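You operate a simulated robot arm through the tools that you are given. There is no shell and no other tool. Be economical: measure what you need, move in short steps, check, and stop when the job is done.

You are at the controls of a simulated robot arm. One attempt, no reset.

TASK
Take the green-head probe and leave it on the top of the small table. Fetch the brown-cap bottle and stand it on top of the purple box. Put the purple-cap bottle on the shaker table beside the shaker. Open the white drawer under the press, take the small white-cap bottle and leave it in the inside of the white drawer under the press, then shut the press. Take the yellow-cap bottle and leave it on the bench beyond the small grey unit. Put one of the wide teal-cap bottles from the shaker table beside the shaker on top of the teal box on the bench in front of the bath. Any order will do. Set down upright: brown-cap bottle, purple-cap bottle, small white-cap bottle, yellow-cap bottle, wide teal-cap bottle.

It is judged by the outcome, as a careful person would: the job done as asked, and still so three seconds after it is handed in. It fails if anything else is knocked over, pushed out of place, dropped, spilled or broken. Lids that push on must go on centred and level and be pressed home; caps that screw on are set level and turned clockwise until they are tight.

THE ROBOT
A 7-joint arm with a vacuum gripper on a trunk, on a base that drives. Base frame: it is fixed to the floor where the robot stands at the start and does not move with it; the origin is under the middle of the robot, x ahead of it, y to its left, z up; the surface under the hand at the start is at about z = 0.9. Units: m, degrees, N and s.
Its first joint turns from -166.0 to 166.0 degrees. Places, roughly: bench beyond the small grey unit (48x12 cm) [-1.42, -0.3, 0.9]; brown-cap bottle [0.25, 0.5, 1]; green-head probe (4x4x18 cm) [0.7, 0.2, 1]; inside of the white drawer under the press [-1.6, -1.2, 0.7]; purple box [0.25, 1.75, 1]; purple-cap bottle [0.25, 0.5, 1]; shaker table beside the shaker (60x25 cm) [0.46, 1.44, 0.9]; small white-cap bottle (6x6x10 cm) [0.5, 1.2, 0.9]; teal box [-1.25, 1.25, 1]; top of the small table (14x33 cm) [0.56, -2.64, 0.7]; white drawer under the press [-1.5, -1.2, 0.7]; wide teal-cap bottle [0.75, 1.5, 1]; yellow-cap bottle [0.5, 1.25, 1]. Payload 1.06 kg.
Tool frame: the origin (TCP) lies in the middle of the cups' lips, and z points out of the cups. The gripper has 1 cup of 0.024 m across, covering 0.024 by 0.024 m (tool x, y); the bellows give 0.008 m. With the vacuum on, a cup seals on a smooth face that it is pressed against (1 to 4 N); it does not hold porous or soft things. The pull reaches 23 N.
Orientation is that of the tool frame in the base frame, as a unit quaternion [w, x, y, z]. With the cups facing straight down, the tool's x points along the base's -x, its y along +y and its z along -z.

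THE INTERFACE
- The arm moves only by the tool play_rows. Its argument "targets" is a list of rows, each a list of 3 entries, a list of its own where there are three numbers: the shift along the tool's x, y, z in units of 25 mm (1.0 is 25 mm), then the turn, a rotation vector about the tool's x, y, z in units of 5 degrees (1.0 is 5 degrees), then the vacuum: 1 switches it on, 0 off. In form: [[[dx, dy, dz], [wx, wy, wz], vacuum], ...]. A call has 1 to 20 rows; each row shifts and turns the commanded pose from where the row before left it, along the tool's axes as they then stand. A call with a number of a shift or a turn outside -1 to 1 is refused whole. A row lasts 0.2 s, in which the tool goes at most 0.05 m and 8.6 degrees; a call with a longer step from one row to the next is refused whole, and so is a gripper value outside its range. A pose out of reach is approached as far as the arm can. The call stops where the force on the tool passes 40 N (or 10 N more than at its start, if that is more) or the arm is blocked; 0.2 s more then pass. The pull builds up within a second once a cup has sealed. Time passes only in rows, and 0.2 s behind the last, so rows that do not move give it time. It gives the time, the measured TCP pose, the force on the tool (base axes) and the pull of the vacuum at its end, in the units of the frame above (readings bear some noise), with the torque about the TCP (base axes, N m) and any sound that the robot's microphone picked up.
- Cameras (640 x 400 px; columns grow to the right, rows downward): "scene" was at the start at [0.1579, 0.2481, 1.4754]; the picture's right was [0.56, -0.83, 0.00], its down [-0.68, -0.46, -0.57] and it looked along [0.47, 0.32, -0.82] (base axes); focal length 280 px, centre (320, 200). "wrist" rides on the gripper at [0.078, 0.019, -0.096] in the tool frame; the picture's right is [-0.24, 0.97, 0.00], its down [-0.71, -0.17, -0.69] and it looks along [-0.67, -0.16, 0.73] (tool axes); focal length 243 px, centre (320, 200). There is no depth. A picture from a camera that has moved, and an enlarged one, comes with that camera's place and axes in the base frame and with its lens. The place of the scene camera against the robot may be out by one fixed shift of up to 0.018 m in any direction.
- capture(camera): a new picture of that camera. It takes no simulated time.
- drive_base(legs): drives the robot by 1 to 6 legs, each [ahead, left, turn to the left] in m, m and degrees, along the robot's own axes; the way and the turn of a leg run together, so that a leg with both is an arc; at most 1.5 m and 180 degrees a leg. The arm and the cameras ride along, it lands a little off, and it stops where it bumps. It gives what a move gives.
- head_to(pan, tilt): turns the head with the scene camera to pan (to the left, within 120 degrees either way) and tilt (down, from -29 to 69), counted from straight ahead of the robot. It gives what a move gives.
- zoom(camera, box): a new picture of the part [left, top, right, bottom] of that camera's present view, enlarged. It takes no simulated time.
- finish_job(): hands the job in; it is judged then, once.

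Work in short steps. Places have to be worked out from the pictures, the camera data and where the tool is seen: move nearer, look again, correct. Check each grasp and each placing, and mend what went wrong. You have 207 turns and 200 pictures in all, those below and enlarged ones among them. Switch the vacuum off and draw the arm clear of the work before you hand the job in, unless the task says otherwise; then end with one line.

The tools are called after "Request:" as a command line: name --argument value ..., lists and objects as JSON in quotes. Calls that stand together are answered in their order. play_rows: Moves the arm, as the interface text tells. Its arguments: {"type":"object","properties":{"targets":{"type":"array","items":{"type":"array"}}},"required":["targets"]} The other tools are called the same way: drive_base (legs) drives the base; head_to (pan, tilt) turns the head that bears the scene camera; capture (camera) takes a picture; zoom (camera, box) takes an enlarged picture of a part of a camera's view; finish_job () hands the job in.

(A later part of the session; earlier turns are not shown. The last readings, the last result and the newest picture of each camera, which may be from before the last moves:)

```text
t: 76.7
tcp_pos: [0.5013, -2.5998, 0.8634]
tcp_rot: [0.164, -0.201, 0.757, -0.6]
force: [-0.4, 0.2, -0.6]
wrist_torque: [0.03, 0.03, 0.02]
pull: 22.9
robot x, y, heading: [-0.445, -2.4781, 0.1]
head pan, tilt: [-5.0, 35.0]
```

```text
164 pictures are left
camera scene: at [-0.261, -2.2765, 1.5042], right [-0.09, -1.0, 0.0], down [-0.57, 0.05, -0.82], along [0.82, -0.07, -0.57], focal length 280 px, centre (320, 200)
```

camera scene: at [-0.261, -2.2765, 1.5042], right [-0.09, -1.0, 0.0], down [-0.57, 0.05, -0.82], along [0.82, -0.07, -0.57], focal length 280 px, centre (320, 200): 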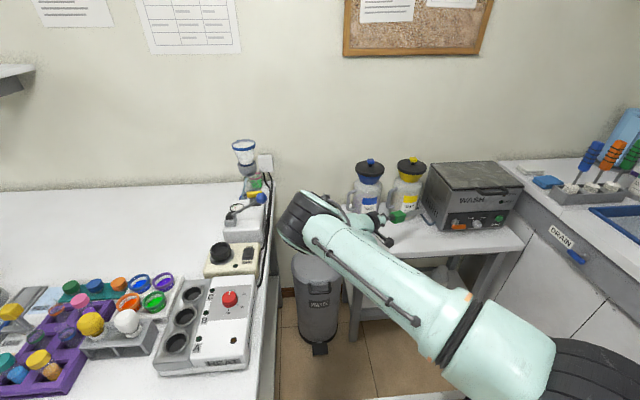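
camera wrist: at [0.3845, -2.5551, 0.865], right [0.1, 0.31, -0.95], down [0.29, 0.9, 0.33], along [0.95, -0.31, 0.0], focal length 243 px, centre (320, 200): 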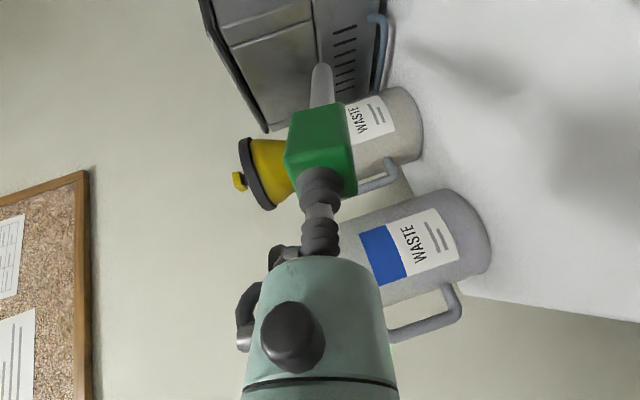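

Now in reach with clearance. Shift +y 6 cm while going down, then look.

Request:
play_rows --targets '[[[-0.4, 0.807, -0.525], [0, 0, 0], 1], [[-0.4, 0.807, -0.525], [0, 0, 0], 1], [[-0.4, 0.807, -0.525], [0, 0, 0], 1], [[0, 0.5, 0.11], [0, 0, 0], 1], [[0, 0.5, 0.11], [0, 0, 0], 1], [[0, 0, 0], [0, 0, 0], 1]]'

Request:
capture --camera "wrist"

Request:
zoom --camera "scene" --box '[260, 150, 540, 330]'

```text
t: 78.1
tcp_pos: [0.5005, -2.5379, 0.7876]
tcp_rot: [0.164, -0.201, 0.756, -0.601]
force: [0.7, -0.1, -0.9]
wrist_torque: [0.03, 0.01, -0.02]
pull: 23.3
robot x, y, heading: [-0.4486, -2.4741, 0.1]
head pan, tilt: [-5.0, 35.0]
```

```text
163 pictures are left
camera wrist: at [0.384, -2.4944, 0.7904], right [0.1, 0.31, -0.95], down [0.29, 0.9, 0.33], along [0.95, -0.31, 0.0], focal length 243 px, centre (320, 200)
```

wrist: 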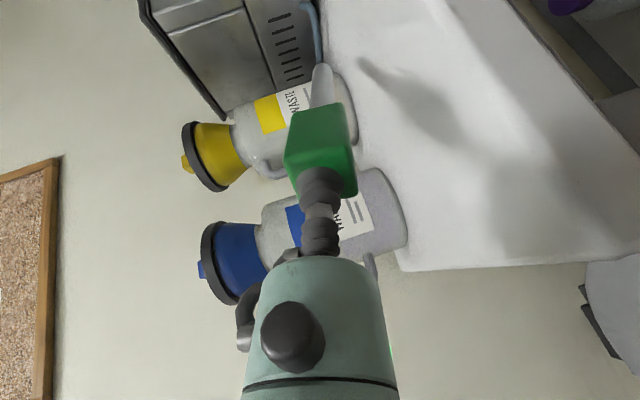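

```text
2.22 times, centred on (400, 240) of scene
camera zoom: at [-0.261, -2.2765, 1.5042], right [-0.09, -1.0, 0.0], down [-0.57, 0.05, -0.82], along [0.82, -0.07, -0.57], focal length 621 px, centre (142, 111)
```

zoom: 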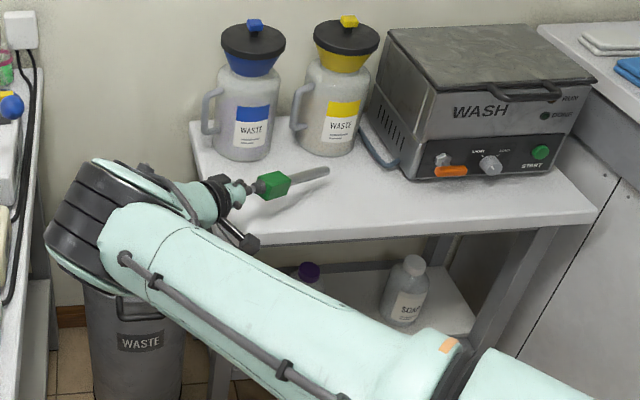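

Clear all round. Lower gently until the tip touches.

Request:
play_rows --targets '[[[0, 0.4, 0.09], [0, 0, 0], 1], [[0, 0.4, 0.09], [0, 0, 0], 1], [[0, 0.2, 0.045], [0, 0, 0], 1], [[0, 0.2, 0.045], [0, 0, 0], 1], [[0, 0, 0], [0, 0, 0], 1]]'

Request:
capture --camera "wrist"

Request:
zoom --camera "scene" --box '[320, 190, 440, 270]'

```text
t: 79.3
tcp_pos: [0.5009, -2.5386, 0.757]
tcp_rot: [0.164, -0.201, 0.757, -0.6]
force: [-0.2, -0.5, -1.3]
wrist_torque: [0.03, 0.03, 0.0]
pull: 23.2
robot x, y, heading: [-0.4436, -2.4769, 0.4]
head pan, tilt: [-5.0, 35.0]
```

```text
161 pictures are left
camera wrist: at [0.384, -2.4947, 0.7597], right [0.1, 0.31, -0.95], down [0.29, 0.9, 0.33], along [0.95, -0.31, 0.0], focal length 243 px, centre (320, 200)
```

wrist: 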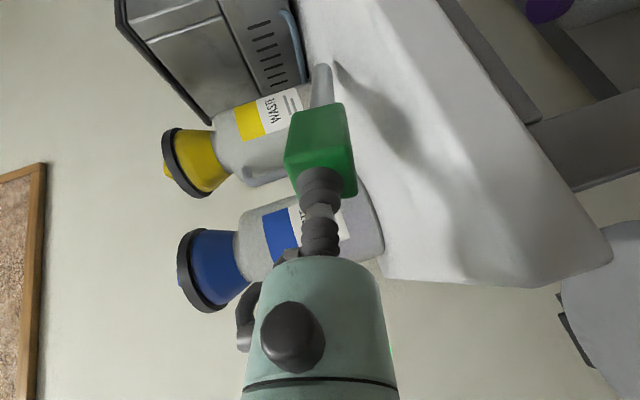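

```text
5.00 times, centred on (380, 230) of scene
camera zoom: at [-0.261, -2.2765, 1.5042], right [-0.09, -1.0, 0.0], down [-0.57, 0.05, -0.82], along [0.82, -0.07, -0.57], focal length 1397 px, centre (20, 50)
```

zoom: 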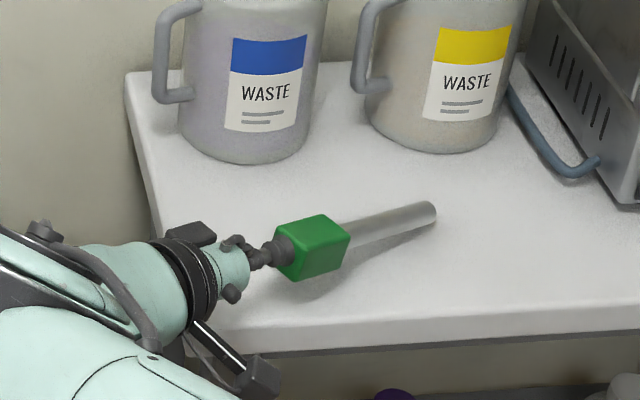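

Still just above. I flatten 5° more and lower in fine steps until contact.

Request:
play_rows --targets '[[[0, 0, 0], [1, 0, 0], 1], [[0, 0.3, 0.04], [0, 0, 0], 1], [[0, 0.2, 0.03], [0, 0, 0], 1], [[0, 0.1, 0.015], [0, 0, 0], 1], [[0, 0.1, 0.015], [0, 0, 0], 1], [[0, 0, 0], [0, 0, 0], 1]]'

Request:
zoom --camera "scene" --box '[320, 190, 440, 270]'

```text
t: 80.7
tcp_pos: [0.5015, -2.5389, 0.7381]
tcp_rot: [0.174, -0.194, 0.729, -0.633]
force: [-1.1, 0.3, -1.2]
wrist_torque: [0.03, 0.02, -0.03]
pull: 22.5
robot x, y, heading: [-0.4473, -2.4767, 0.1]
head pan, tilt: [-5.0, 35.0]
```

```text
5.00 times, centred on (380, 230) of scene
camera zoom: at [-0.261, -2.2765, 1.5042], right [-0.09, -1.0, 0.0], down [-0.57, 0.05, -0.82], along [0.82, -0.07, -0.57], focal length 1397 px, centre (20, 50)
```

zoom: 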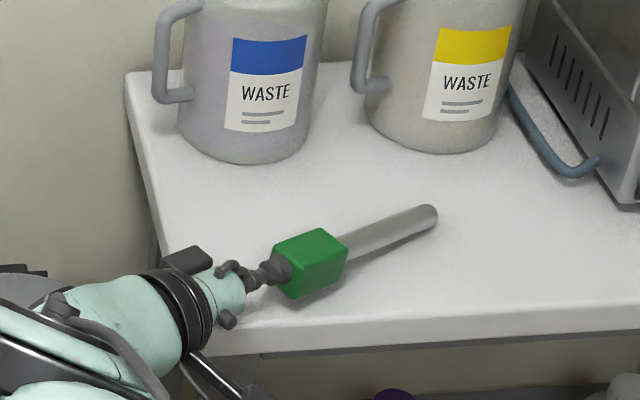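

Very near the top now; a few more 2.5 mm steps.

Request:
play_rows --targets '[[[0, 0.1, 0.015], [0, 0, 0], 1], [[0, 0.1, 0.015], [0, 0, 0], 1], [[0, 0.1, 0.015], [0, 0, 0], 1], [[0, 0, 0], [0, 0, 0], 1]]'

Request:
zoom --camera "scene" --box '[320, 190, 440, 270]'

```text
t: 81.7
tcp_pos: [0.5005, -2.539, 0.7297]
tcp_rot: [0.173, -0.194, 0.729, -0.633]
force: [-0.2, 0.4, 0.2]
wrist_torque: [-0.13, -0.09, -0.01]
pull: 22.7
robot x, y, heading: [-0.4487, -2.4779, 0.0]
head pan, tilt: [-5.0, 35.0]
```

```text
5.00 times, centred on (380, 230) of scene
camera zoom: at [-0.2611, -2.2765, 1.5042], right [-0.09, -1.0, 0.0], down [-0.57, 0.05, -0.82], along [0.82, -0.07, -0.57], focal length 1397 px, centre (20, 50)
```

zoom: 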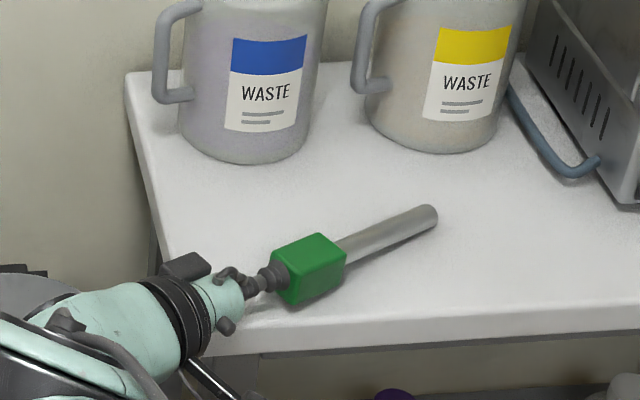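

The torque shows tip contact; release, wait, and draw back along the tool axis.

Request:
play_rows --targets '[[[0, 0.05, 0], [0, 0, 0], 1], [[0, 0, 0], [0, 0, 0], 0], [[0, 0, 0], [0, 0, 0], 0], [[0, 0, 0], [0, 0, 0], 0], [[0, 0, 0], [0, 0, 0], 0], [[0, 0, -0.4], [0, 0, 0], 0], [[0, -0.2, -0.8], [0, 0, 0], 0], [[0, -0.8, -0.5], [0, 0, 0], 0], [[0, -1, 0], [0, 0, 0], 0], [[0, -1, 0], [0, 0, 0], 0], [[0, 0, 0], [0, 0, 0], 0]]'

Request:
zoom --camera "scene" --box '[290, 150, 490, 290]'

```text
t: 84.1
tcp_pos: [0.4845, -2.512, 0.8075]
tcp_rot: [0.173, -0.194, 0.729, -0.633]
force: [0.3, -0.3, -0.2]
wrist_torque: [0.0, 0.01, 0.02]
pull: 0.0
robot x, y, heading: [-0.4499, -2.4794, -0.2]
head pan, tilt: [-5.0, 35.0]
```

```text
2.86 times, centred on (390, 220) of scene
camera zoom: at [-0.261, -2.2765, 1.5042], right [-0.09, -1.0, 0.0], down [-0.57, 0.05, -0.82], along [0.82, -0.07, -0.57], focal length 798 px, centre (120, 143)
```

zoom: 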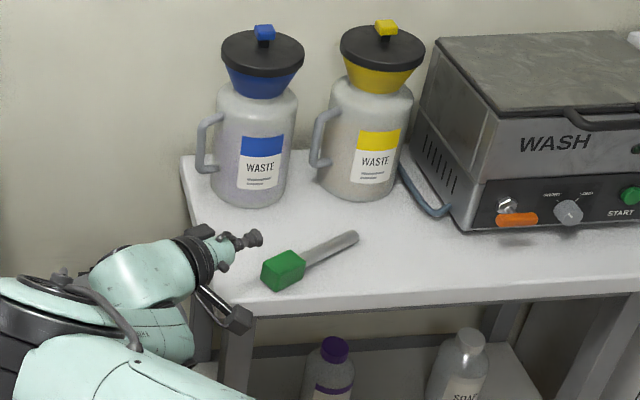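

The probe rests on the small table. I raise the arm, pull back, and restore the tool-down orientation.

Request:
play_rows --targets '[[[0, -0.99, -0.135], [0, 0, 0], 0], [[0, -0.99, -0.135], [0, 0, 0], 0], [[0, -0.99, -0.135], [0, 0, 0], 0], [[0, -0.99, -0.135], [0, 0, 0], 0], [[0, -0.99, -0.135], [0, 0, 0], 0], [[0, -0.99, -0.135], [0, 0, 0], 0], [[0, -0.99, -0.135], [0, 0, 0], 0], [[0, -0.99, -0.135], [0, 0, 0], 0], [[0.866, -0.926, -0.63], [0, 0, 0], 0], [[0.866, -0.926, -0.63], [0, 0, 0], 0], [[0.866, -0.926, -0.63], [0, 0, 0], 0], [[0.866, -0.926, -0.63], [0, 0, 0], 0], [[0.866, -0.926, -0.63], [0, 0, 0], 0], [[0.866, -0.926, -0.63], [0, 0, 0], 0], [[0.866, -0.926, -0.63], [0, 0, 0], 0], [[0.866, -0.926, -0.63], [0, 0, 0], 0], [[0.866, -0.926, -0.63], [0, 0, 0], 0], [[0.866, -0.926, -0.63], [0, 0, 0], 0]]'

Request:
play_rows --targets '[[[0, 0, 0], [-1, 0, 0], 0], [[0, 0, 0], [-1, 0, 0], 0], [[0, 0, 0], [-1, 0, 0], 0], [[0, 0, 0], [-1, 0, 0], 0], [[0, 0, 0], [-1, 0, 0], 0], [[0, 0, 0], [-1, 0, 0], 0], [[0, 0, 0], [-1, 0, 0], 0], [[0, 0, 0], [-1, 0, 0], 0], [[0, 0, 0], [-1, 0, 0], 0], [[0, 0, 0], [-1, 0, 0], 0], [[0, 0, 0], [-1, 0, 0], 0], [[0, 0, 0], [-1, 0, 0], 0], [[0, 0, 0], [-1, 0, 0], 0], [[0, 0, 0], [-1, 0, 0], 0], [[0, 0, 0], [-1, 0, 0], 0], [[0, 0, 0], [-1, 0, 0], 0], [[0, 0, 0], [-0.4, 0, 0], 0]]'

Request:
play_rows --targets '[[[0, 0, 0], [0, 0, 1], 0], [[0, 0, 0], [0, 0, 1], 0], [[0, 0, 0], [0, 0, 1], 0], [[0, 0, 0], [0, 0, 1], 0], [[0, 0, 0], [0, 0, 1], 0], [[0, 0, 0], [0, 0, 1], 0], [[0, 0, 0], [0, 0, 0], 0]]'

```text
t: 87.9
tcp_pos: [0.2358, -2.5167, 1.257]
tcp_rot: [0.173, -0.194, 0.73, -0.633]
force: [1.1, 0.5, 0.7]
wrist_torque: [-0.04, -0.02, 0.0]
pull: 0.0
robot x, y, heading: [-0.4457, -2.4795, 0.0]
head pan, tilt: [-5.0, 35.0]
```

```text
t: 91.5
tcp_pos: [0.2355, -2.5145, 1.2594]
tcp_rot: [0.003, -0.26, 0.966, 0.001]
force: [0.1, 0.1, 0.4]
wrist_torque: [-0.01, 0.03, 0.02]
pull: 0.0
robot x, y, heading: [-0.4472, -2.4723, 0.1]
head pan, tilt: [-5.0, 35.0]
```

```text
t: 93.1
tcp_pos: [0.2342, -2.5143, 1.2601]
tcp_rot: [0.003, -0.002, 1.0, 0.001]
force: [-0.3, 0.2, 0.3]
wrist_torque: [-0.04, -0.01, -0.02]
pull: 0.0
robot x, y, heading: [-0.4466, -2.4753, 0.1]
head pan, tilt: [-5.0, 35.0]
```

Probe done. Next, since the drawer must be open before I bring the bottle, I tuck the arm and drive toward the drawer, facing +y.

Request:
play_rows --targets '[[[1, 1, 0], [0, 0, 0], 0], [[1, 1, 0], [0, 0, 0], 0], [[1, 1, 0], [0, 0, 0], 0], [[1, 1, 0], [0, 0, 0], 0], [[1, 1, 0], [0, 0, 0], 0], [[1, 1, 0], [0, 0, 0], 0], [[0, 0, 0], [0, 0, 0], 0]]'

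Request:
drive_base --legs '[[-0.155, 0.07, 0], [0, 0, 90], [0.9, 0, 0]]'

Request:
head_to --pan 70 --tilt 35

Request:
capture --camera "scene"

```text
t: 94.7
tcp_pos: [0.0842, -2.3681, 1.2609]
tcp_rot: [0.001, -0.001, 1.0, 0.001]
force: [-0.1, 0.0, -0.2]
wrist_torque: [0.02, 0.0, -0.02]
pull: 0.1
robot x, y, heading: [-0.4469, -2.4761, 0.2]
head pan, tilt: [-5.0, 35.0]
```

```text
t: 104.3
tcp_pos: [-0.691, -0.9859, 1.2612]
tcp_rot: [0.001, -0.701, 0.713, 0.002]
force: [0.0, -0.6, 0.1]
wrist_torque: [0.0, 0.01, 0.05]
pull: 0.1
robot x, y, heading: [-0.5883, -1.5157, 89.0]
head pan, tilt: [-5.0, 35.0]
```

```text
t: 105.7
tcp_pos: [-0.6911, -0.9856, 1.2611]
tcp_rot: [0.002, -0.702, 0.712, 0.002]
force: [-0.3, -0.2, 0.1]
wrist_torque: [-0.01, 0.0, -0.03]
pull: 0.1
robot x, y, heading: [-0.5965, -1.5174, 89.0]
head pan, tilt: [70.0, 35.0]
```

```text
156 pictures are left
camera scene: at [-0.8827, -1.3856, 1.5042], right [0.36, 0.93, 0.0], down [0.54, -0.21, -0.82], along [-0.76, 0.29, -0.57], focal length 280 px, centre (320, 200)
```

scene: 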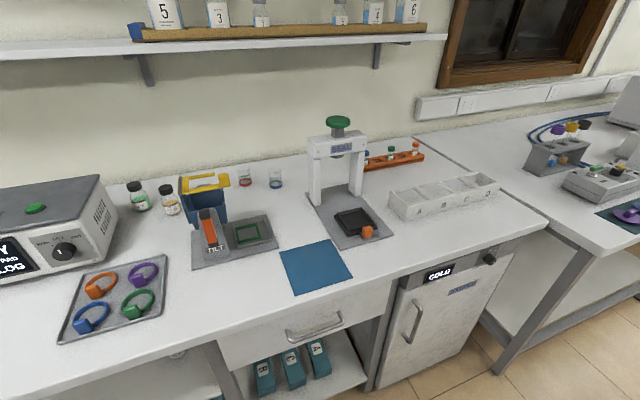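

The drawer front is about x≈−1.27, y −1.49…−1.02, z 0.72–0.86, with a bar handle. I'll pull it by the cup on the plain face right of the handle; first reposition the base slightly back.

Request:
drive_base --legs '[[-0.165, -0.045, 1]]'

Request:
play_rows --targets '[[[0, 0, 0], [-1, 0, 0], 0], [[0, 0, 0], [-1, 0, 0], 0], [[0, 0, 0], [-1, 0, 0], 0], [[0, 0, 0], [-1, 0, 0], 0], [[0, 0, 0], [-1, 0, 0], 0], [[0, 0, 0], [-1, 0, 0], 0], [[0, 0, 0], [-1, 0, 0], 0], [[0, 0, 0], [-1, 0, 0], 0], [[0, 0, 0], [-1, 0, 0], 0], [[0, 0, 0], [-1, 0, 0], 0], [[0, 0, 0], [-1, 0, 0], 0], [[0, 0, 0], [-1, 0, 0], 0], [[0, 0, 0], [-1, 0, 0], 0], [[0, 0, 0], [-1, 0, 0], 0], [[0, 0, 0], [-1, 0, 0], 0], [[0, 0, 0], [-1, 0, 0], 0], [[0, 0, 0], [-1, 0, 0], 0], [[0, 0, 0], [-1, 0, 0], 0], [[0, 0, 0], [0, 0, 0], 0]]'

Request:
head_to --pan 60 --tilt 45

Request:
capture --camera "scene"

Request:
capture --camera "wrist"

```text
t: 107.2
tcp_pos: [-0.6536, -1.1578, 1.2608]
tcp_rot: [0.001, -0.706, 0.708, 0.002]
force: [-0.1, 0.8, -0.4]
wrist_torque: [-0.01, 0.02, 0.0]
pull: 0.1
robot x, y, heading: [-0.5463, -1.6876, 90.1]
head pan, tilt: [70.0, 35.0]
```

```text
t: 111.2
tcp_pos: [-0.6533, -1.1562, 1.2613]
tcp_rot: [-0.499, -0.499, 0.499, 0.503]
force: [0.0, 0.6, -0.4]
wrist_torque: [-0.03, 0.02, -0.02]
pull: 0.0
robot x, y, heading: [-0.5476, -1.688, 89.8]
head pan, tilt: [70.0, 35.0]
```

```text
t: 111.9
tcp_pos: [-0.6548, -1.1554, 1.2614]
tcp_rot: [-0.498, -0.501, 0.499, 0.503]
force: [0.8, 0.6, 0.1]
wrist_torque: [0.01, -0.01, 0.03]
pull: 0.1
robot x, y, heading: [-0.5451, -1.6879, 89.9]
head pan, tilt: [60.0, 45.0]
```

```text
155 pictures are left
camera scene: at [-0.8284, -1.5487, 1.4894], right [0.5, 0.86, 0.0], down [0.61, -0.36, -0.71], along [-0.61, 0.36, -0.71], focal length 280 px, centre (320, 200)
```

scene: 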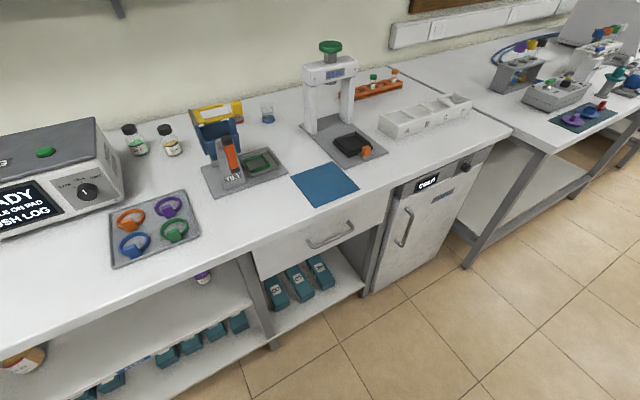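

```text
154 pictures are left
camera wrist: at [-0.5589, -1.2356, 1.2794], right [0.0, 0.23, 0.97], down [0.69, 0.71, -0.17], along [-0.73, 0.67, -0.16], focal length 243 px, centre (320, 200)
```

wrist: 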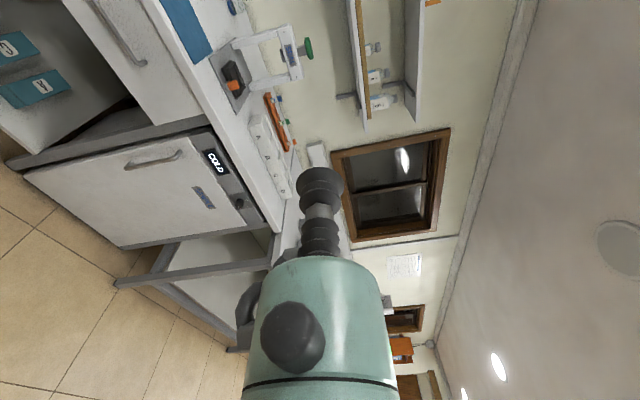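

Target on face: (x≈−1.28, y −1.115, z 0.79). I bring the horizontal tool to x≈−1.0 and lower it.

Request:
play_rows --targets '[[[-0.114, -0.5, 1], [0, 0, 0], 0], [[-0.114, -0.5, 1], [0, 0, 0], 0], [[-0.114, -0.5, 1], [0, 0, 0], 0], [[-0.114, -0.5, 1], [0, 0, 0], 0], [[-0.114, -0.5, 1], [0, 0, 0], 0], [[-0.114, -0.5, 1], [0, 0, 0], 0], [[-0.114, -0.5, 1], [0, 0, 0], 0], [[-0.114, -0.5, 1], [0, 0, 0], 0], [[-0.114, -0.5, 1], [0, 0, 0], 0], [[-0.114, -0.5, 1], [0, 0, 0], 0], [[-0.114, -0.5, 1], [0, 0, 0], 0], [[-0.114, -0.5, 1], [0, 0, 0], 0], [[-0.114, -0.5, 1], [0, 0, 0], 0], [[-0.114, -0.5, 1], [0, 0, 0], 0], [[0, 0, 0], [0, 0, 0], 0]]'

Request:
play_rows --targets '[[[0, -0.983, 0], [0, 0, 0], 0], [[0, -0.983, 0], [0, 0, 0], 0], [[0, -0.983, 0], [0, 0, 0], 0], [[0, -0.983, 0], [0, 0, 0], 0], [[0, -0.983, 0], [0, 0, 0], 0], [[0, -0.983, 0], [0, 0, 0], 0], [[0, -0.983, 0], [0, 0, 0], 0], [[0, -0.983, 0], [0, 0, 0], 0], [[0, -0.983, 0], [0, 0, 0], 0], [[0, -0.983, 0], [0, 0, 0], 0], [[0, -0.983, 0], [0, 0, 0], 0], [[0, -0.983, 0], [0, 0, 0], 0], [[0, 0, 0], [0, 0, 0], 0]]'

Request:
capture --camera "scene"

Request:
capture --camera "wrist"

```text
t: 115.1
tcp_pos: [-1.0034, -1.1123, 1.0881]
tcp_rot: [-0.498, -0.5, 0.499, 0.503]
force: [0.1, -0.3, 0.3]
wrist_torque: [0.01, 0.0, 0.0]
pull: 0.0
robot x, y, heading: [-0.5467, -1.6876, 89.9]
head pan, tilt: [60.0, 45.0]
```

```text
t: 117.9
tcp_pos: [-1.0052, -1.11, 0.7931]
tcp_rot: [-0.498, -0.5, 0.499, 0.502]
force: [0.1, 0.2, -0.3]
wrist_torque: [-0.06, 0.03, 0.0]
pull: 0.1
robot x, y, heading: [-0.5449, -1.6863, 90.0]
head pan, tilt: [60.0, 45.0]
```

```text
153 pictures are left
camera scene: at [-0.8284, -1.5486, 1.4894], right [0.5, 0.86, 0.0], down [0.61, -0.36, -0.71], along [-0.61, 0.36, -0.71], focal length 280 px, centre (320, 200)
```

scene: 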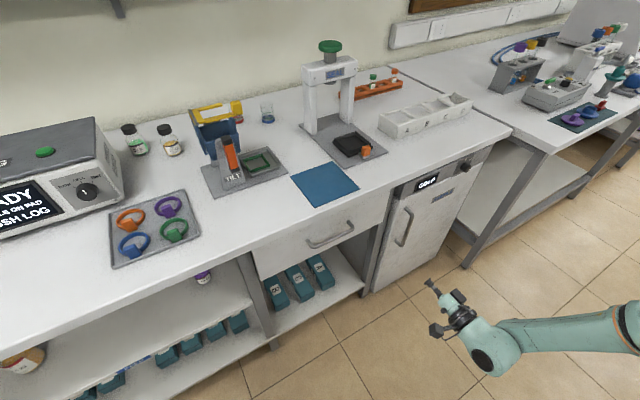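

```text
152 pictures are left
camera wrist: at [-0.9099, -1.1899, 0.8119], right [0.0, 0.23, 0.97], down [0.69, 0.71, -0.17], along [-0.73, 0.67, -0.16], focal length 243 px, centre (320, 200)
```

wrist: 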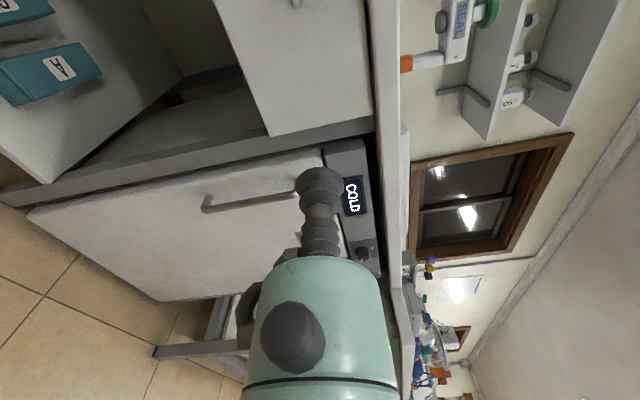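

The cup line hits the drawer face cleanly right of the handle. I advance to near contact, then press gently with vacuum.

Request:
play_rows --targets '[[[0, 0, 1], [0, 0, 0], 0], [[0, 0, 1], [0, 0, 0], 0], [[0, 0, 1], [0, 0, 0], 0], [[0, 0, 1], [0, 0, 0], 0], [[0, 0, 1], [0, 0, 0], 0], [[0, 0, 1], [0, 0, 0], 0], [[0, 0, 1], [0, 0, 0], 0], [[0, 0, 1], [0, 0, 0], 0], [[0, 0, 0], [0, 0, 0], 0]]'

Request:
zoom --camera "scene" --box '[280, 160, 480, 300]'

Request:
capture --camera "wrist"

```text
t: 119.9
tcp_pos: [-1.2085, -1.1126, 0.7938]
tcp_rot: [-0.498, -0.5, 0.499, 0.502]
force: [0.1, 0.0, 0.7]
wrist_torque: [0.02, 0.02, -0.01]
pull: 0.1
robot x, y, heading: [-0.5465, -1.687, 89.7]
head pan, tilt: [60.0, 45.0]
```

```text
2.86 times, centred on (380, 230) of scene
camera zoom: at [-0.8285, -1.5487, 1.4893], right [0.5, 0.86, 0.0], down [0.61, -0.36, -0.71], along [-0.61, 0.36, -0.71], focal length 798 px, centre (149, 114)
```

zoom: 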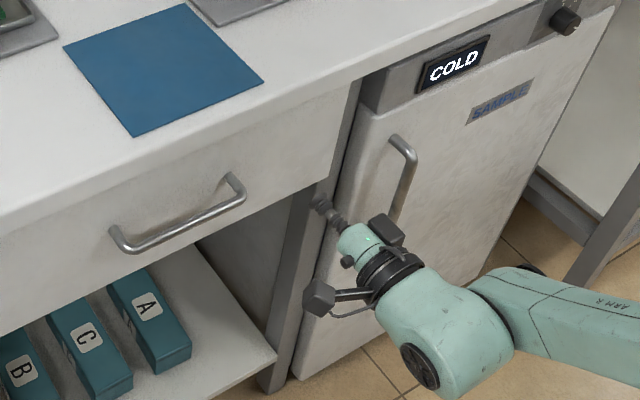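

```text
150 pictures are left
camera wrist: at [-1.1117, -1.1912, 0.8116], right [0.0, 0.23, 0.97], down [0.69, 0.71, -0.17], along [-0.73, 0.67, -0.16], focal length 243 px, centre (320, 200)
```

wrist: 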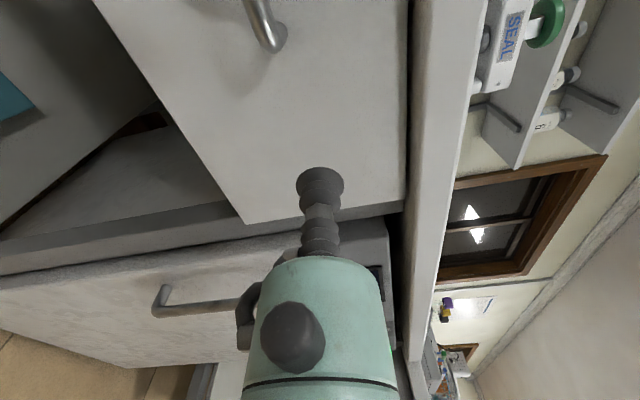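

Continue to contact in small steps, vacuum on.

Request:
play_rows --targets '[[[0, 0, 0.7], [0, 0, 0], 1], [[0, 0, 0.5], [0, 0, 0], 1], [[0, 0, 0.3], [0, 0, 0], 1], [[0, 0, 0.2], [0, 0, 0], 1], [[0, 0, 0.2], [0, 0, 0], 1], [[0, 0, 0.2], [0, 0, 0], 1], [[0, 0, 0.2], [0, 0, 0], 1], [[0, 0, 0.2], [0, 0, 0], 1]]'

```text
t: 121.7
tcp_pos: [-1.2674, -1.1099, 0.7918]
tcp_rot: [-0.498, -0.5, 0.499, 0.502]
force: [1.3, 0.0, -0.7]
wrist_torque: [-0.01, 0.01, 0.02]
pull: 0.1
robot x, y, heading: [-0.5482, -1.6889, 89.6]
head pan, tilt: [60.0, 45.0]
```

Request:
play_rows --targets '[[[0, 0, 0.15], [0, 0, 0], 1], [[0, 0, 0.15], [0, 0, 0], 1], [[0, 0, 0.15], [0, 0, 0], 1], [[0, 0, 0], [0, 0, 0], 1]]'

Request:
capture --camera "wrist"

```text
t: 122.7
tcp_pos: [-1.2783, -1.111, 0.7926]
tcp_rot: [-0.499, -0.5, 0.499, 0.503]
force: [0.4, 0.1, 0.1]
wrist_torque: [0.0, -0.01, 0.03]
pull: 0.1
robot x, y, heading: [-0.5497, -1.6894, 89.6]
head pan, tilt: [60.0, 45.0]
```

```text
149 pictures are left
camera wrist: at [-1.1833, -1.1892, 0.8103], right [0.0, 0.23, 0.97], down [0.69, 0.71, -0.17], along [-0.73, 0.67, -0.16], focal length 243 px, centre (320, 200)
```

wrist: 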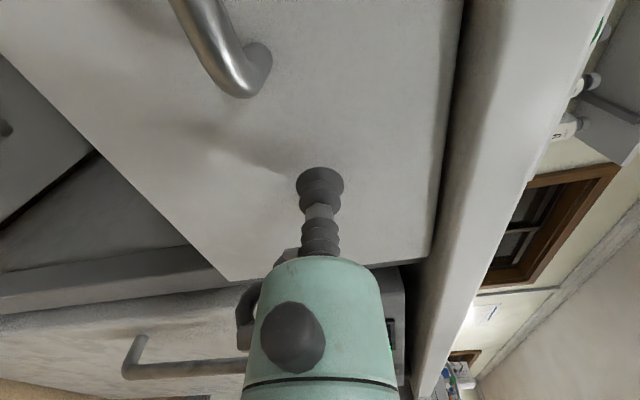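

The shadow is nearly meeting the cup; a bit more.

Request:
play_rows --targets '[[[0, 0, 0.15], [0, 0, 0], 1], [[0, 0, 0.15], [0, 0, 0], 1], [[0, 0, 0.15], [0, 0, 0], 1], [[0, 0, 0.15], [0, 0, 0], 1], [[0, 0, 0], [0, 0, 0], 1]]'

```text
t: 123.9
tcp_pos: [-1.2927, -1.1105, 0.7924]
tcp_rot: [-0.497, -0.501, 0.499, 0.502]
force: [-1.8, 1.0, -0.3]
wrist_torque: [0.13, -0.05, 0.08]
pull: 22.7
robot x, y, heading: [-0.546, -1.6879, 89.8]
head pan, tilt: [60.0, 45.0]
```

Sealed on the drawer front (x≈−1.293). Now I pull it open slowly.

Request:
play_rows --targets '[[[0, 0, -0.3], [0, 0, 0], 1], [[0, 0, -0.5], [0, 0, 0], 1], [[0, 0, -0.5], [0, 0, 0], 1], [[0, 0, -0.5], [0, 0, 0], 1], [[0, 0, -0.5], [0, 0, 0], 1], [[0, 0, -0.5], [0, 0, 0], 1], [[0, 0, -0.5], [0, 0, 0], 1], [[0, 0, -0.5], [0, 0, 0], 1], [[0, 0, 0], [0, 0, 0], 1]]'

Request:
capture --camera "scene"

```text
t: 125.9
tcp_pos: [-1.1995, -1.1114, 0.7919]
tcp_rot: [-0.498, -0.501, 0.499, 0.503]
force: [-0.9, 2.9, -7.2]
wrist_torque: [0.09, -0.03, 0.07]
pull: 22.6
robot x, y, heading: [-0.5455, -1.6863, 90.1]
head pan, tilt: [60.0, 45.0]
```

```text
148 pictures are left
camera scene: at [-0.8286, -1.5483, 1.4893], right [0.5, 0.86, 0.0], down [0.61, -0.36, -0.71], along [-0.61, 0.36, -0.71], focal length 280 px, centre (320, 200)
```

scene: 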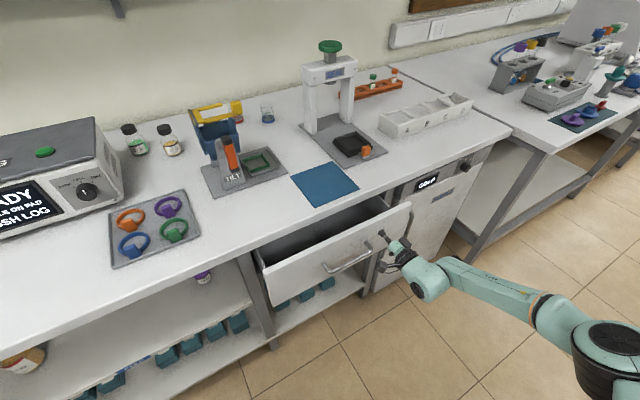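

The drawer slides open well. I pull another ~0.13 m.

Request:
play_rows --targets '[[[0, 0, -0.5], [0, 0, 0], 1], [[0, 0, -0.5], [0, 0, 0], 1], [[0, 0, -0.5], [0, 0, 0], 1], [[0, 0, -0.5], [0, 0, 0], 1], [[0, 0, -0.5], [0, 0, 0], 1], [[0, 0, -0.5], [0, 0, 0], 1], [[0, 0, -0.5], [0, 0, 0], 1], [[0, 0, -0.5], [0, 0, 0], 1], [[0, 0, -0.5], [0, 0, 0], 1], [[0, 0, -0.5], [0, 0, 0], 1], [[0, 0, 0], [0, 0, 0], 1]]'

Request:
capture --camera "scene"

```text
t: 128.3
tcp_pos: [-1.0736, -1.1094, 0.7911]
tcp_rot: [-0.499, -0.5, 0.5, 0.502]
force: [-0.3, -6.8, -4.3]
wrist_torque: [0.0, -0.03, 0.01]
pull: 22.9
robot x, y, heading: [-0.5458, -1.6887, 90.2]
head pan, tilt: [60.0, 45.0]
```

```text
147 pictures are left
camera scene: at [-0.8284, -1.5488, 1.4894], right [0.5, 0.86, 0.0], down [0.61, -0.36, -0.71], along [-0.61, 0.36, -0.71], focal length 280 px, centre (320, 200)
```

scene: 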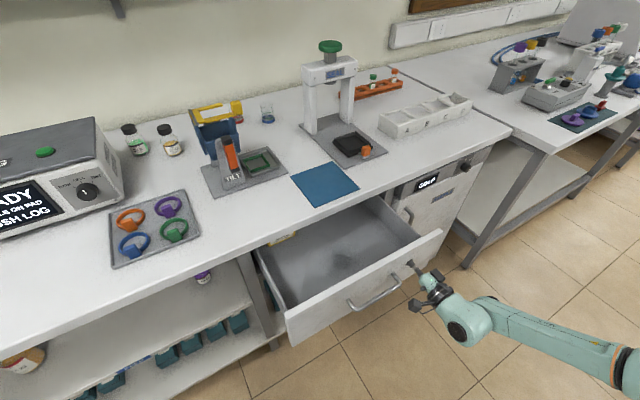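

Open 0.22 m; I pull 4 cm more, then release and back off.

Request:
play_rows --targets '[[[0, 0, -0.5], [0, 0, 0], 1], [[0, 0, -0.5], [0, 0, 0], 1], [[0, 0, -0.5], [0, 0, 0], 1], [[0, 0, 0], [0, 0, 0], 1], [[0, 0, 0], [0, 0, 0], 0], [[0, 0, 0], [0, 0, 0], 0], [[0, 0, 0], [0, 0, 0], 0], [[0, 0, -0.5], [0, 0, 0], 0], [[0, 0.3, -1], [0, 0, 0], 0], [[0, 1, -0.5], [0, 0, 0], 0], [[0, 1, 0], [0, 0, 0], 0], [[0, 1, 0], [0, 0, 0], 0], [[0, 1, 0], [0, 0, 0], 0], [[0, 1, 0], [0, 0, 0], 0], [[0, 1, 0], [0, 0, 0], 0], [[0, 1, 0], [0, 0, 0], 0]]'

Request:
capture --camera "scene"

```text
t: 131.7
tcp_pos: [-0.9835, -1.1109, 0.9704]
tcp_rot: [-0.498, -0.5, 0.5, 0.503]
force: [0.2, -0.1, 0.2]
wrist_torque: [-0.02, -0.01, 0.05]
pull: 0.0
robot x, y, heading: [-0.5452, -1.6872, 89.7]
head pan, tilt: [60.0, 45.0]
```

```text
146 pictures are left
camera scene: at [-0.8283, -1.5484, 1.4893], right [0.5, 0.86, 0.0], down [0.61, -0.36, -0.71], along [-0.61, 0.36, -0.71], focal length 280 px, centre (320, 200)
```

scene: 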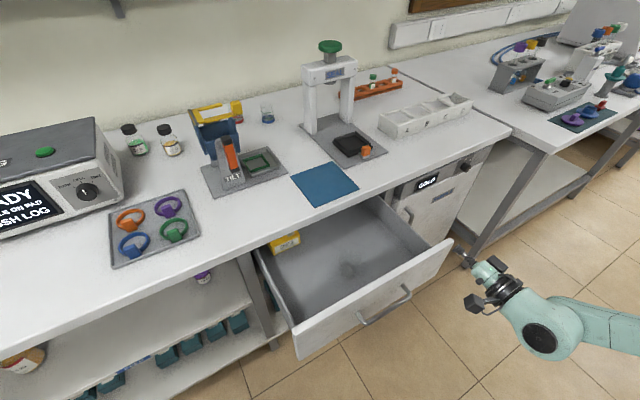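

The drawer is open 0.26 m. I retract and restore the tool-down travel posture, then drive north along the aisle.

Request:
play_rows --targets '[[[0.1, 0.9, -0.9], [0, 0, 0], 0], [[0.1, 0.9, -0.9], [0, 0, 0], 0], [[0.1, 0.9, -0.9], [0, 0, 0], 0], [[0.1, 0.9, -0.9], [0, 0, 0], 0], [[0.1, 0.9, -0.9], [0, 0, 0], 0], [[0.1, 0.9, -0.9], [0, 0, 0], 0], [[0.1, 0.9, -0.9], [0, 0, 0], 0], [[0.1, 0.9, -0.9], [0, 0, 0], 0], [[0.1, 0.9, -0.9], [0, 0, 0], 0], [[0.1, 0.9, -0.9], [0, 0, 0], 0], [[0.1, 0.9, -0.9], [0, 0, 0], 0], [[0.1, 0.9, -0.9], [0, 0, 0], 0], [[0.1, 0.9, -0.9], [0, 0, 0], 0]]'

Request:
play_rows --targets '[[[0, 0, 0], [1, 0, 0], 0], [[0, 0, 0], [1, 0, 0], 0], [[0, 0, 0], [1, 0, 0], 0], [[0, 0, 0], [1, 0, 0], 0], [[0, 0, 0], [1, 0, 0], 0], [[0, 0, 0], [1, 0, 0], 0], [[0, 0, 0], [1, 0, 0], 0], [[0, 0, 0], [1, 0, 0], 0], [[0, 0, 0], [1, 0, 0], 0], [[0, 0, 0], [1, 0, 0], 0], [[0, 0, 0], [1, 0, 0], 0], [[0, 0, 0], [1, 0, 0], 0], [[0, 0, 0], [1, 0, 0], 0], [[0, 0, 0], [1, 0, 0], 0], [[0, 0, 0], [1, 0, 0], 0], [[0, 0, 0], [1, 0, 0], 0], [[0, 0, 0], [1, 0, 0], 0], [[0, 0, 0], [1, 0, 0], 0], [[0, 0, 0], [0, 0, 0], 0]]'

Request:
drive_base --legs '[[1.5, 0, 0], [0.95, -0.28, 0]]'

Request:
head_to --pan -60 --tilt 40

Request:
capture --camera "scene"

```text
t: 134.5
tcp_pos: [-0.6956, -1.1482, 1.2663]
tcp_rot: [-0.498, -0.5, 0.499, 0.503]
force: [0.7, 0.7, 0.0]
wrist_torque: [0.0, 0.02, 0.03]
pull: 0.2
robot x, y, heading: [-0.5463, -1.6916, 90.1]
head pan, tilt: [60.0, 45.0]
```

```text
t: 138.5
tcp_pos: [-0.6931, -1.1474, 1.2666]
tcp_rot: [0.001, -0.706, 0.708, 0.003]
force: [-1.1, 0.6, -0.3]
wrist_torque: [-0.02, 0.0, 0.0]
pull: 0.1
robot x, y, heading: [-0.5482, -1.6892, 89.8]
head pan, tilt: [60.0, 45.0]
```

```text
t: 150.7
tcp_pos: [-0.2963, 1.29, 1.2669]
tcp_rot: [0.001, -0.686, 0.728, 0.003]
force: [1.2, 0.3, -0.6]
wrist_torque: [-0.05, 0.09, -0.01]
pull: 0.2
robot x, y, heading: [-0.1811, 0.744, 86.4]
head pan, tilt: [60.0, 45.0]
```

```text
t: 152.7
tcp_pos: [-0.294, 1.2915, 1.2665]
tcp_rot: [0.001, -0.686, 0.728, 0.002]
force: [-1.1, -0.5, 0.5]
wrist_torque: [0.0, -0.02, -0.02]
pull: 0.1
robot x, y, heading: [-0.1814, 0.7455, 86.6]
head pan, tilt: [-60.0, 40.0]
```

```text
145 pictures are left
camera scene: at [-0.3078, 0.892, 1.4966], right [0.45, -0.89, 0.0], down [-0.57, -0.29, -0.77], along [0.68, 0.34, -0.64], focal length 280 px, centre (320, 200)
```

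scene: 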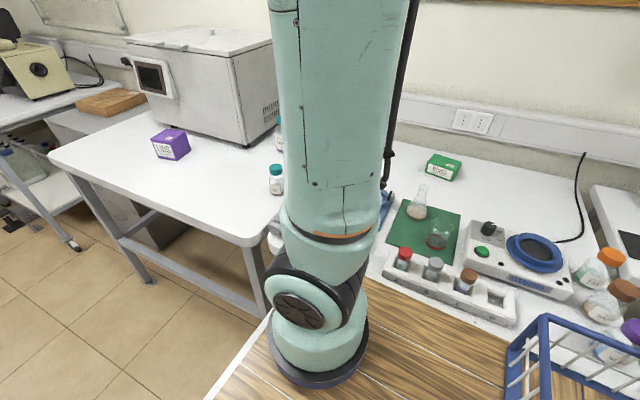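

The arm trunk hides the bottles from here. I back up so the head can see past it.

Request:
drive_base --legs '[[-0.42, 0.04, 3.5]]'

Request:
head_to --pan -42 --tilt 32

Request:
capture --camera "scene"

```text
t: 155.3
tcp_pos: [-0.382, 0.8625, 1.267]
tcp_rot: [-0.002, 0.711, -0.703, -0.003]
force: [0.1, -0.5, -0.2]
wrist_torque: [-0.01, -0.02, 0.0]
pull: 0.1
robot x, y, heading: [-0.2271, 0.3244, 90.5]
head pan, tilt: [-60.0, 40.0]
```

```text
t: 156.1
tcp_pos: [-0.383, 0.8604, 1.266]
tcp_rot: [-0.002, 0.711, -0.703, -0.003]
force: [-1.1, -0.2, 0.5]
wrist_torque: [0.0, -0.01, 0.0]
pull: 0.1
robot x, y, heading: [-0.2303, 0.3238, 90.6]
head pan, tilt: [-42.0, 32.0]
```

```text
144 pictures are left
camera scene: at [-0.3816, 0.486, 1.5088], right [0.75, -0.66, 0.0], down [-0.35, -0.4, -0.85], along [0.56, 0.64, -0.53], focal length 280 px, centre (320, 200)
```

scene: 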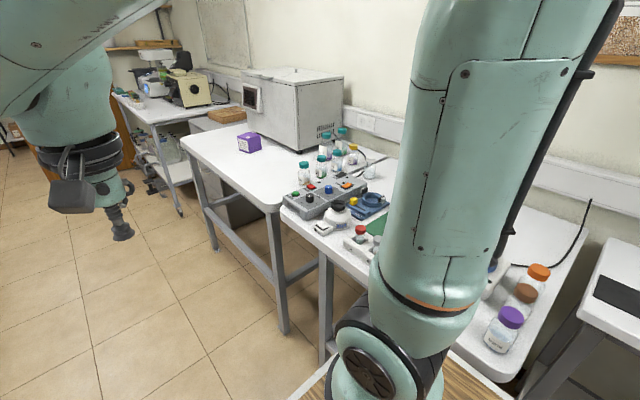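

Request:
zoom --camera "scene" --box '[230, 110, 410, 220]'

```text
3.56 times, centred on (320, 165) of scene
camera zoom: at [-0.3816, 0.486, 1.5088], right [0.75, -0.66, 0.0], down [-0.35, -0.4, -0.85], along [0.56, 0.64, -0.53], focal length 994 px, centre (320, 324)
```

zoom: 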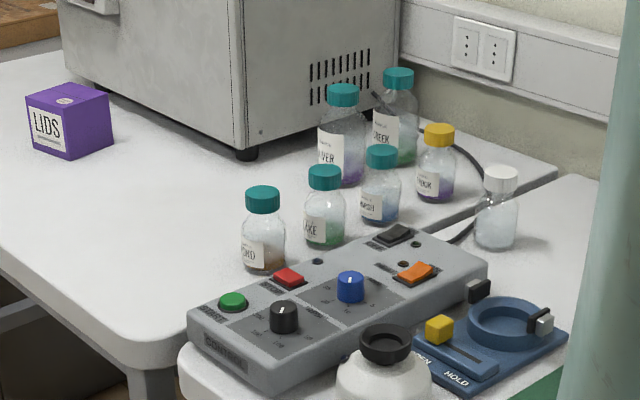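

Identified: white-cap ≈(0.545,1.20), yellow ≈(0.60,1.36), wide teal RIVER ≈(0.55,1.49) and CREEK ≈(0.66,1.49); free spot for purple ≈(0.35,1.48). I swing the arm over to the white-cap bottle.

Request:
play_rows --targets '[[[-0.2, -0.98, 0], [0, 0, 0], 0], [[-0.2, -0.98, 0], [0, 0, 0], 0], [[-0.2, -0.98, 0], [0, 0, 0], 0], [[-0.2, -0.98, 0], [0, 0, 0], 0], [[-0.2, -0.98, 0], [0, 0, 0], 0], [[-0.2, -0.98, 0], [0, 0, 0], 0], [[-0.2, -0.98, 0], [0, 0, 0], 0], [[-0.2, -0.98, 0], [0, 0, 0], 0], [[-0.2, -0.98, 0], [0, 0, 0], 0], [[-0.2, -0.98, 0], [0, 0, 0], 0], [[-0.2, -0.98, 0], [0, 0, 0], 0], [[-0.2, -0.98, 0], [0, 0, 0], 0], [[-0.2, -0.98, 0], [0, 0, 0], 0], [[-0.2, -0.98, 0], [0, 0, 0], 0], [[-0.2, -0.98, 0], [0, 0, 0], 0], [[-0.2, -0.98, 0], [0, 0, 0], 0], [[-0.2, -0.98, 0], [0, 0, 0], 0], [[-0.2, -0.98, 0], [0, 0, 0], 0]]'

Request:
play_rows --targets '[[[-0.4, -0.98, 0], [0, 0, 0], 0], [[-0.4, -0.98, 0], [0, 0, 0], 0], [[-0.4, -0.98, 0], [0, 0, 0], 0], [[-0.4, -0.98, 0], [0, 0, 0], 0], [[-0.4, -0.98, 0], [0, 0, 0], 0], [[-0.4, -0.98, 0], [0, 0, 0], 0], [[-0.4, -0.98, 0], [0, 0, 0], 0], [[-0.4, -0.98, 0], [0, 0, 0], 0], [[-0.4, -0.98, 0], [0, 0, 0], 0], [[-0.4, -0.98, 0], [0, 0, 0], 0], [[-0.4, -0.98, 0], [0, 0, 0], 0], [[-0.4, -0.98, 0], [0, 0, 0], 0], [[-0.4, -0.98, 0], [0, 0, 0], 0], [[-0.4, -0.98, 0], [0, 0, 0], 0], [[0, 0, 0], [0, 0, 0], 0]]'

Request:
capture --camera "wrist"

Request:
capture --camera "scene"

```text
t: 159.9
tcp_pos: [0.0576, 0.9562, 1.2691]
tcp_rot: [-0.002, 0.71, -0.704, -0.003]
force: [0.1, -0.9, -0.5]
wrist_torque: [0.02, -0.02, 0.02]
pull: 0.0
robot x, y, heading: [-0.2303, 0.3248, 90.8]
head pan, tilt: [-42.0, 32.0]
```

```text
t: 163.1
tcp_pos: [0.3627, 1.0816, 1.2648]
tcp_rot: [-0.001, 0.71, -0.704, -0.003]
force: [0.5, 0.2, -0.1]
wrist_torque: [0.0, 0.0, 0.0]
pull: 0.1
out of reach, approached as far as the arm can: row 13, 14
robot x, y, heading: [-0.226, 0.321, 90.6]
head pan, tilt: [-42.0, 32.0]
```

```text
142 pictures are left
camera wrist: at [0.3437, 1.0022, 1.3602], right [-0.97, 0.23, 0.0], down [0.17, 0.71, 0.69], along [0.15, 0.67, -0.73], focal length 243 px, centre (320, 200)
```

wrist: 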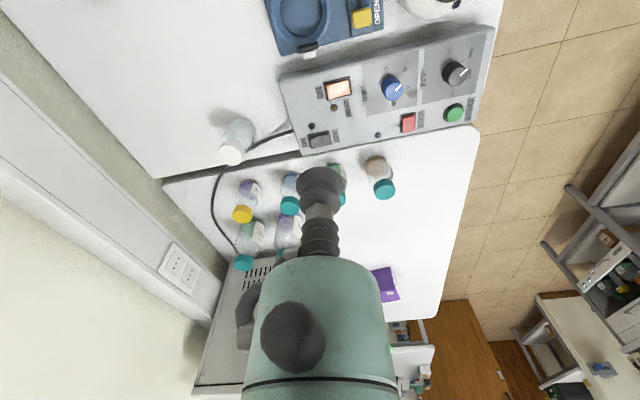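

```text
141 pictures are left
camera scene: at [-0.3814, 0.4861, 1.5088], right [0.75, -0.66, 0.0], down [-0.35, -0.4, -0.85], along [0.56, 0.64, -0.53], focal length 280 px, centre (320, 200)
```

scene: 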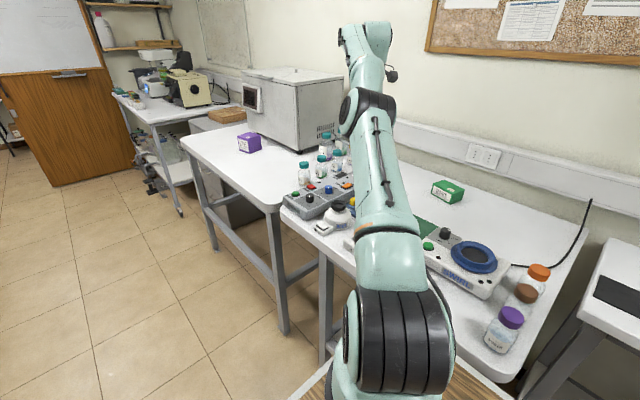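

The arm is stretched here. Wrist view confirms white cap at (0.544,1.196,~0.995), yellow (0.59,1.335), CREEK (0.633,1.452). I drive 0.27 m forward.

Request:
drive_base --legs '[[0.27, -0.02, 0]]'

Request:
play_rows --targets '[[[0.8, -0.8, 0], [0, 0, 0], 0], [[0.8, -0.8, 0], [0, 0, 0], 0], [[0.8, -0.8, 0], [0, 0, 0], 0], [[0.8, -0.8, 0], [0, 0, 0], 0], [[0.8, -0.8, 0.5], [0, 0, 0], 0], [[0.8, -0.8, 0.5], [0, 0, 0], 0], [[0.8, -0.8, 0.5], [0, 0, 0], 0], [[0.6, -0.8, 0.5], [0, 0, 0], 0], [[0, 0, 0], [0, 0, 0], 0]]'

Request:
capture --camera "wrist"

```text
t: 165.0
tcp_pos: [0.3747, 1.3539, 1.2646]
tcp_rot: [-0.001, 0.712, -0.702, -0.003]
force: [0.8, -0.2, -0.7]
wrist_torque: [0.0, 0.03, 0.02]
pull: 0.0
robot x, y, heading: [-0.2105, 0.5933, 91.0]
head pan, tilt: [-42.0, 32.0]
```

```text
t: 167.0
tcp_pos: [0.5217, 1.1914, 1.2131]
tcp_rot: [-0.001, 0.712, -0.702, -0.002]
force: [0.0, 0.5, -0.4]
wrist_torque: [0.01, -0.01, 0.01]
pull: 0.0
out of reach, approached as far as the arm can: row 4, 6, 8
robot x, y, heading: [-0.2082, 0.5912, 90.6]
head pan, tilt: [-42.0, 32.0]
```

```text
140 pictures are left
camera wrist: at [0.5035, 1.1113, 1.3087], right [-0.98, 0.22, 0.0], down [0.16, 0.71, 0.69], along [0.15, 0.67, -0.72], focal length 243 px, centre (320, 200)
```

wrist: 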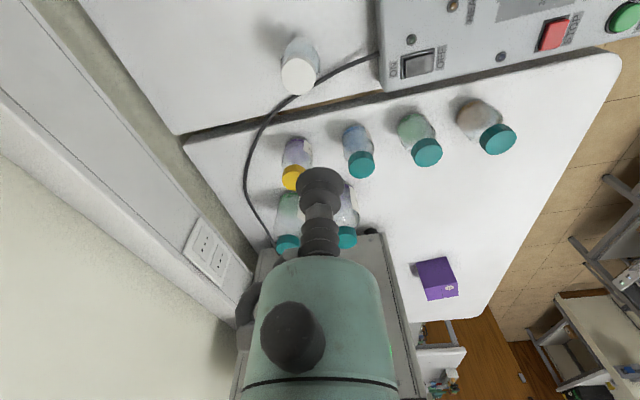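

Reach is limited to ~0.95 m from the robot's origin. I drive 0.17 m further and re-centre over the white cap.

Request:
drive_base --legs '[[0.17, 0, 0]]'

Request:
play_rows --targets '[[[1, 0, 0], [0, 0, 0], 0], [[1, 0, 0], [0, 0, 0], 0], [[1, 0, 0], [0, 0, 0], 0], [[1, -0.3, 0.2], [0, 0, 0], 0], [[1, -0.3, 0.5], [0, 0, 0], 0], [[1, -0.2, 0.8], [0, 0, 0], 0], [[0.7, 0, 0.8], [0, 0, 0], 0], [[0, 0, 0], [0, 0, 0], 0]]'

Request:
capture --camera "wrist"

```text
t: 168.5
tcp_pos: [0.5197, 1.3604, 1.214]
tcp_rot: [-0.001, 0.712, -0.702, -0.003]
force: [-0.4, -0.2, 0.5]
wrist_torque: [-0.01, -0.01, -0.01]
pull: 0.1
robot x, y, heading: [-0.2155, 0.7598, 90.7]
head pan, tilt: [-42.0, 32.0]
```

```text
t: 170.3
tcp_pos: [0.5431, 1.192, 1.1546]
tcp_rot: [-0.002, 0.712, -0.702, -0.003]
force: [0.3, -0.4, -0.1]
wrist_torque: [0.01, -0.01, 0.02]
pull: 0.0
robot x, y, heading: [-0.2131, 0.7602, 90.5]
head pan, tilt: [-42.0, 32.0]
```

```text
139 pictures are left
camera wrist: at [0.525, 1.1128, 1.25], right [-0.98, 0.22, 0.0], down [0.16, 0.71, 0.69], along [0.15, 0.67, -0.72], focal length 243 px, centre (320, 200)
```

wrist: 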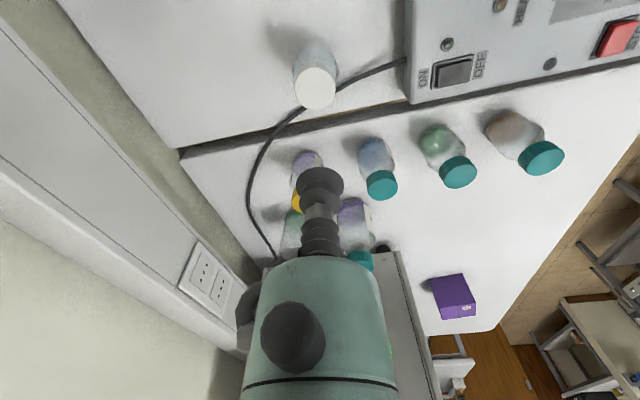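

White cap top triangulates to (0.548, 1.200, 0.987). I centre and descend to 2.5 cm above.

Request:
play_rows --targets '[[[-0.3, -0.2, 0.8], [0, 0, 0], 0], [[0, 0, 0.8], [0, 0, 0], 0], [[0, 0, 0.8], [0, 0, 0], 0], [[0, 0, 0.8], [0, 0, 0], 0], [[0, 0, 0.8], [0, 0, 0], 0], [[0, 0, 0.8], [0, 0, 0], 0], [[0, 0, 0.7], [0, 0, 0], 0], [[0, 0, 0], [0, 0, 0], 0]]'

Request:
zoom --camera "wrist" --box '[220, 80, 420, 230]'

```text
t: 172.1
tcp_pos: [0.5454, 1.2025, 1.0164]
tcp_rot: [-0.001, 0.712, -0.702, -0.002]
force: [-0.8, -0.7, -0.4]
wrist_torque: [-0.04, -0.01, 0.02]
pull: 0.0
robot x, y, heading: [-0.2145, 0.7574, 90.7]
head pan, tilt: [-42.0, 32.0]
```

```text
2.67 times, centred on (320, 155) of wrist
camera zoom: at [0.5275, 1.1219, 1.1117], right [-0.98, 0.22, 0.0], down [0.16, 0.71, 0.69], along [0.15, 0.67, -0.72], focal length 647 px, centre (320, 320)
```

zoom: 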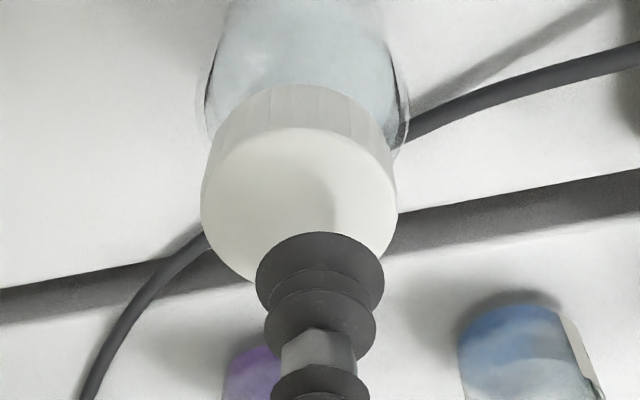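

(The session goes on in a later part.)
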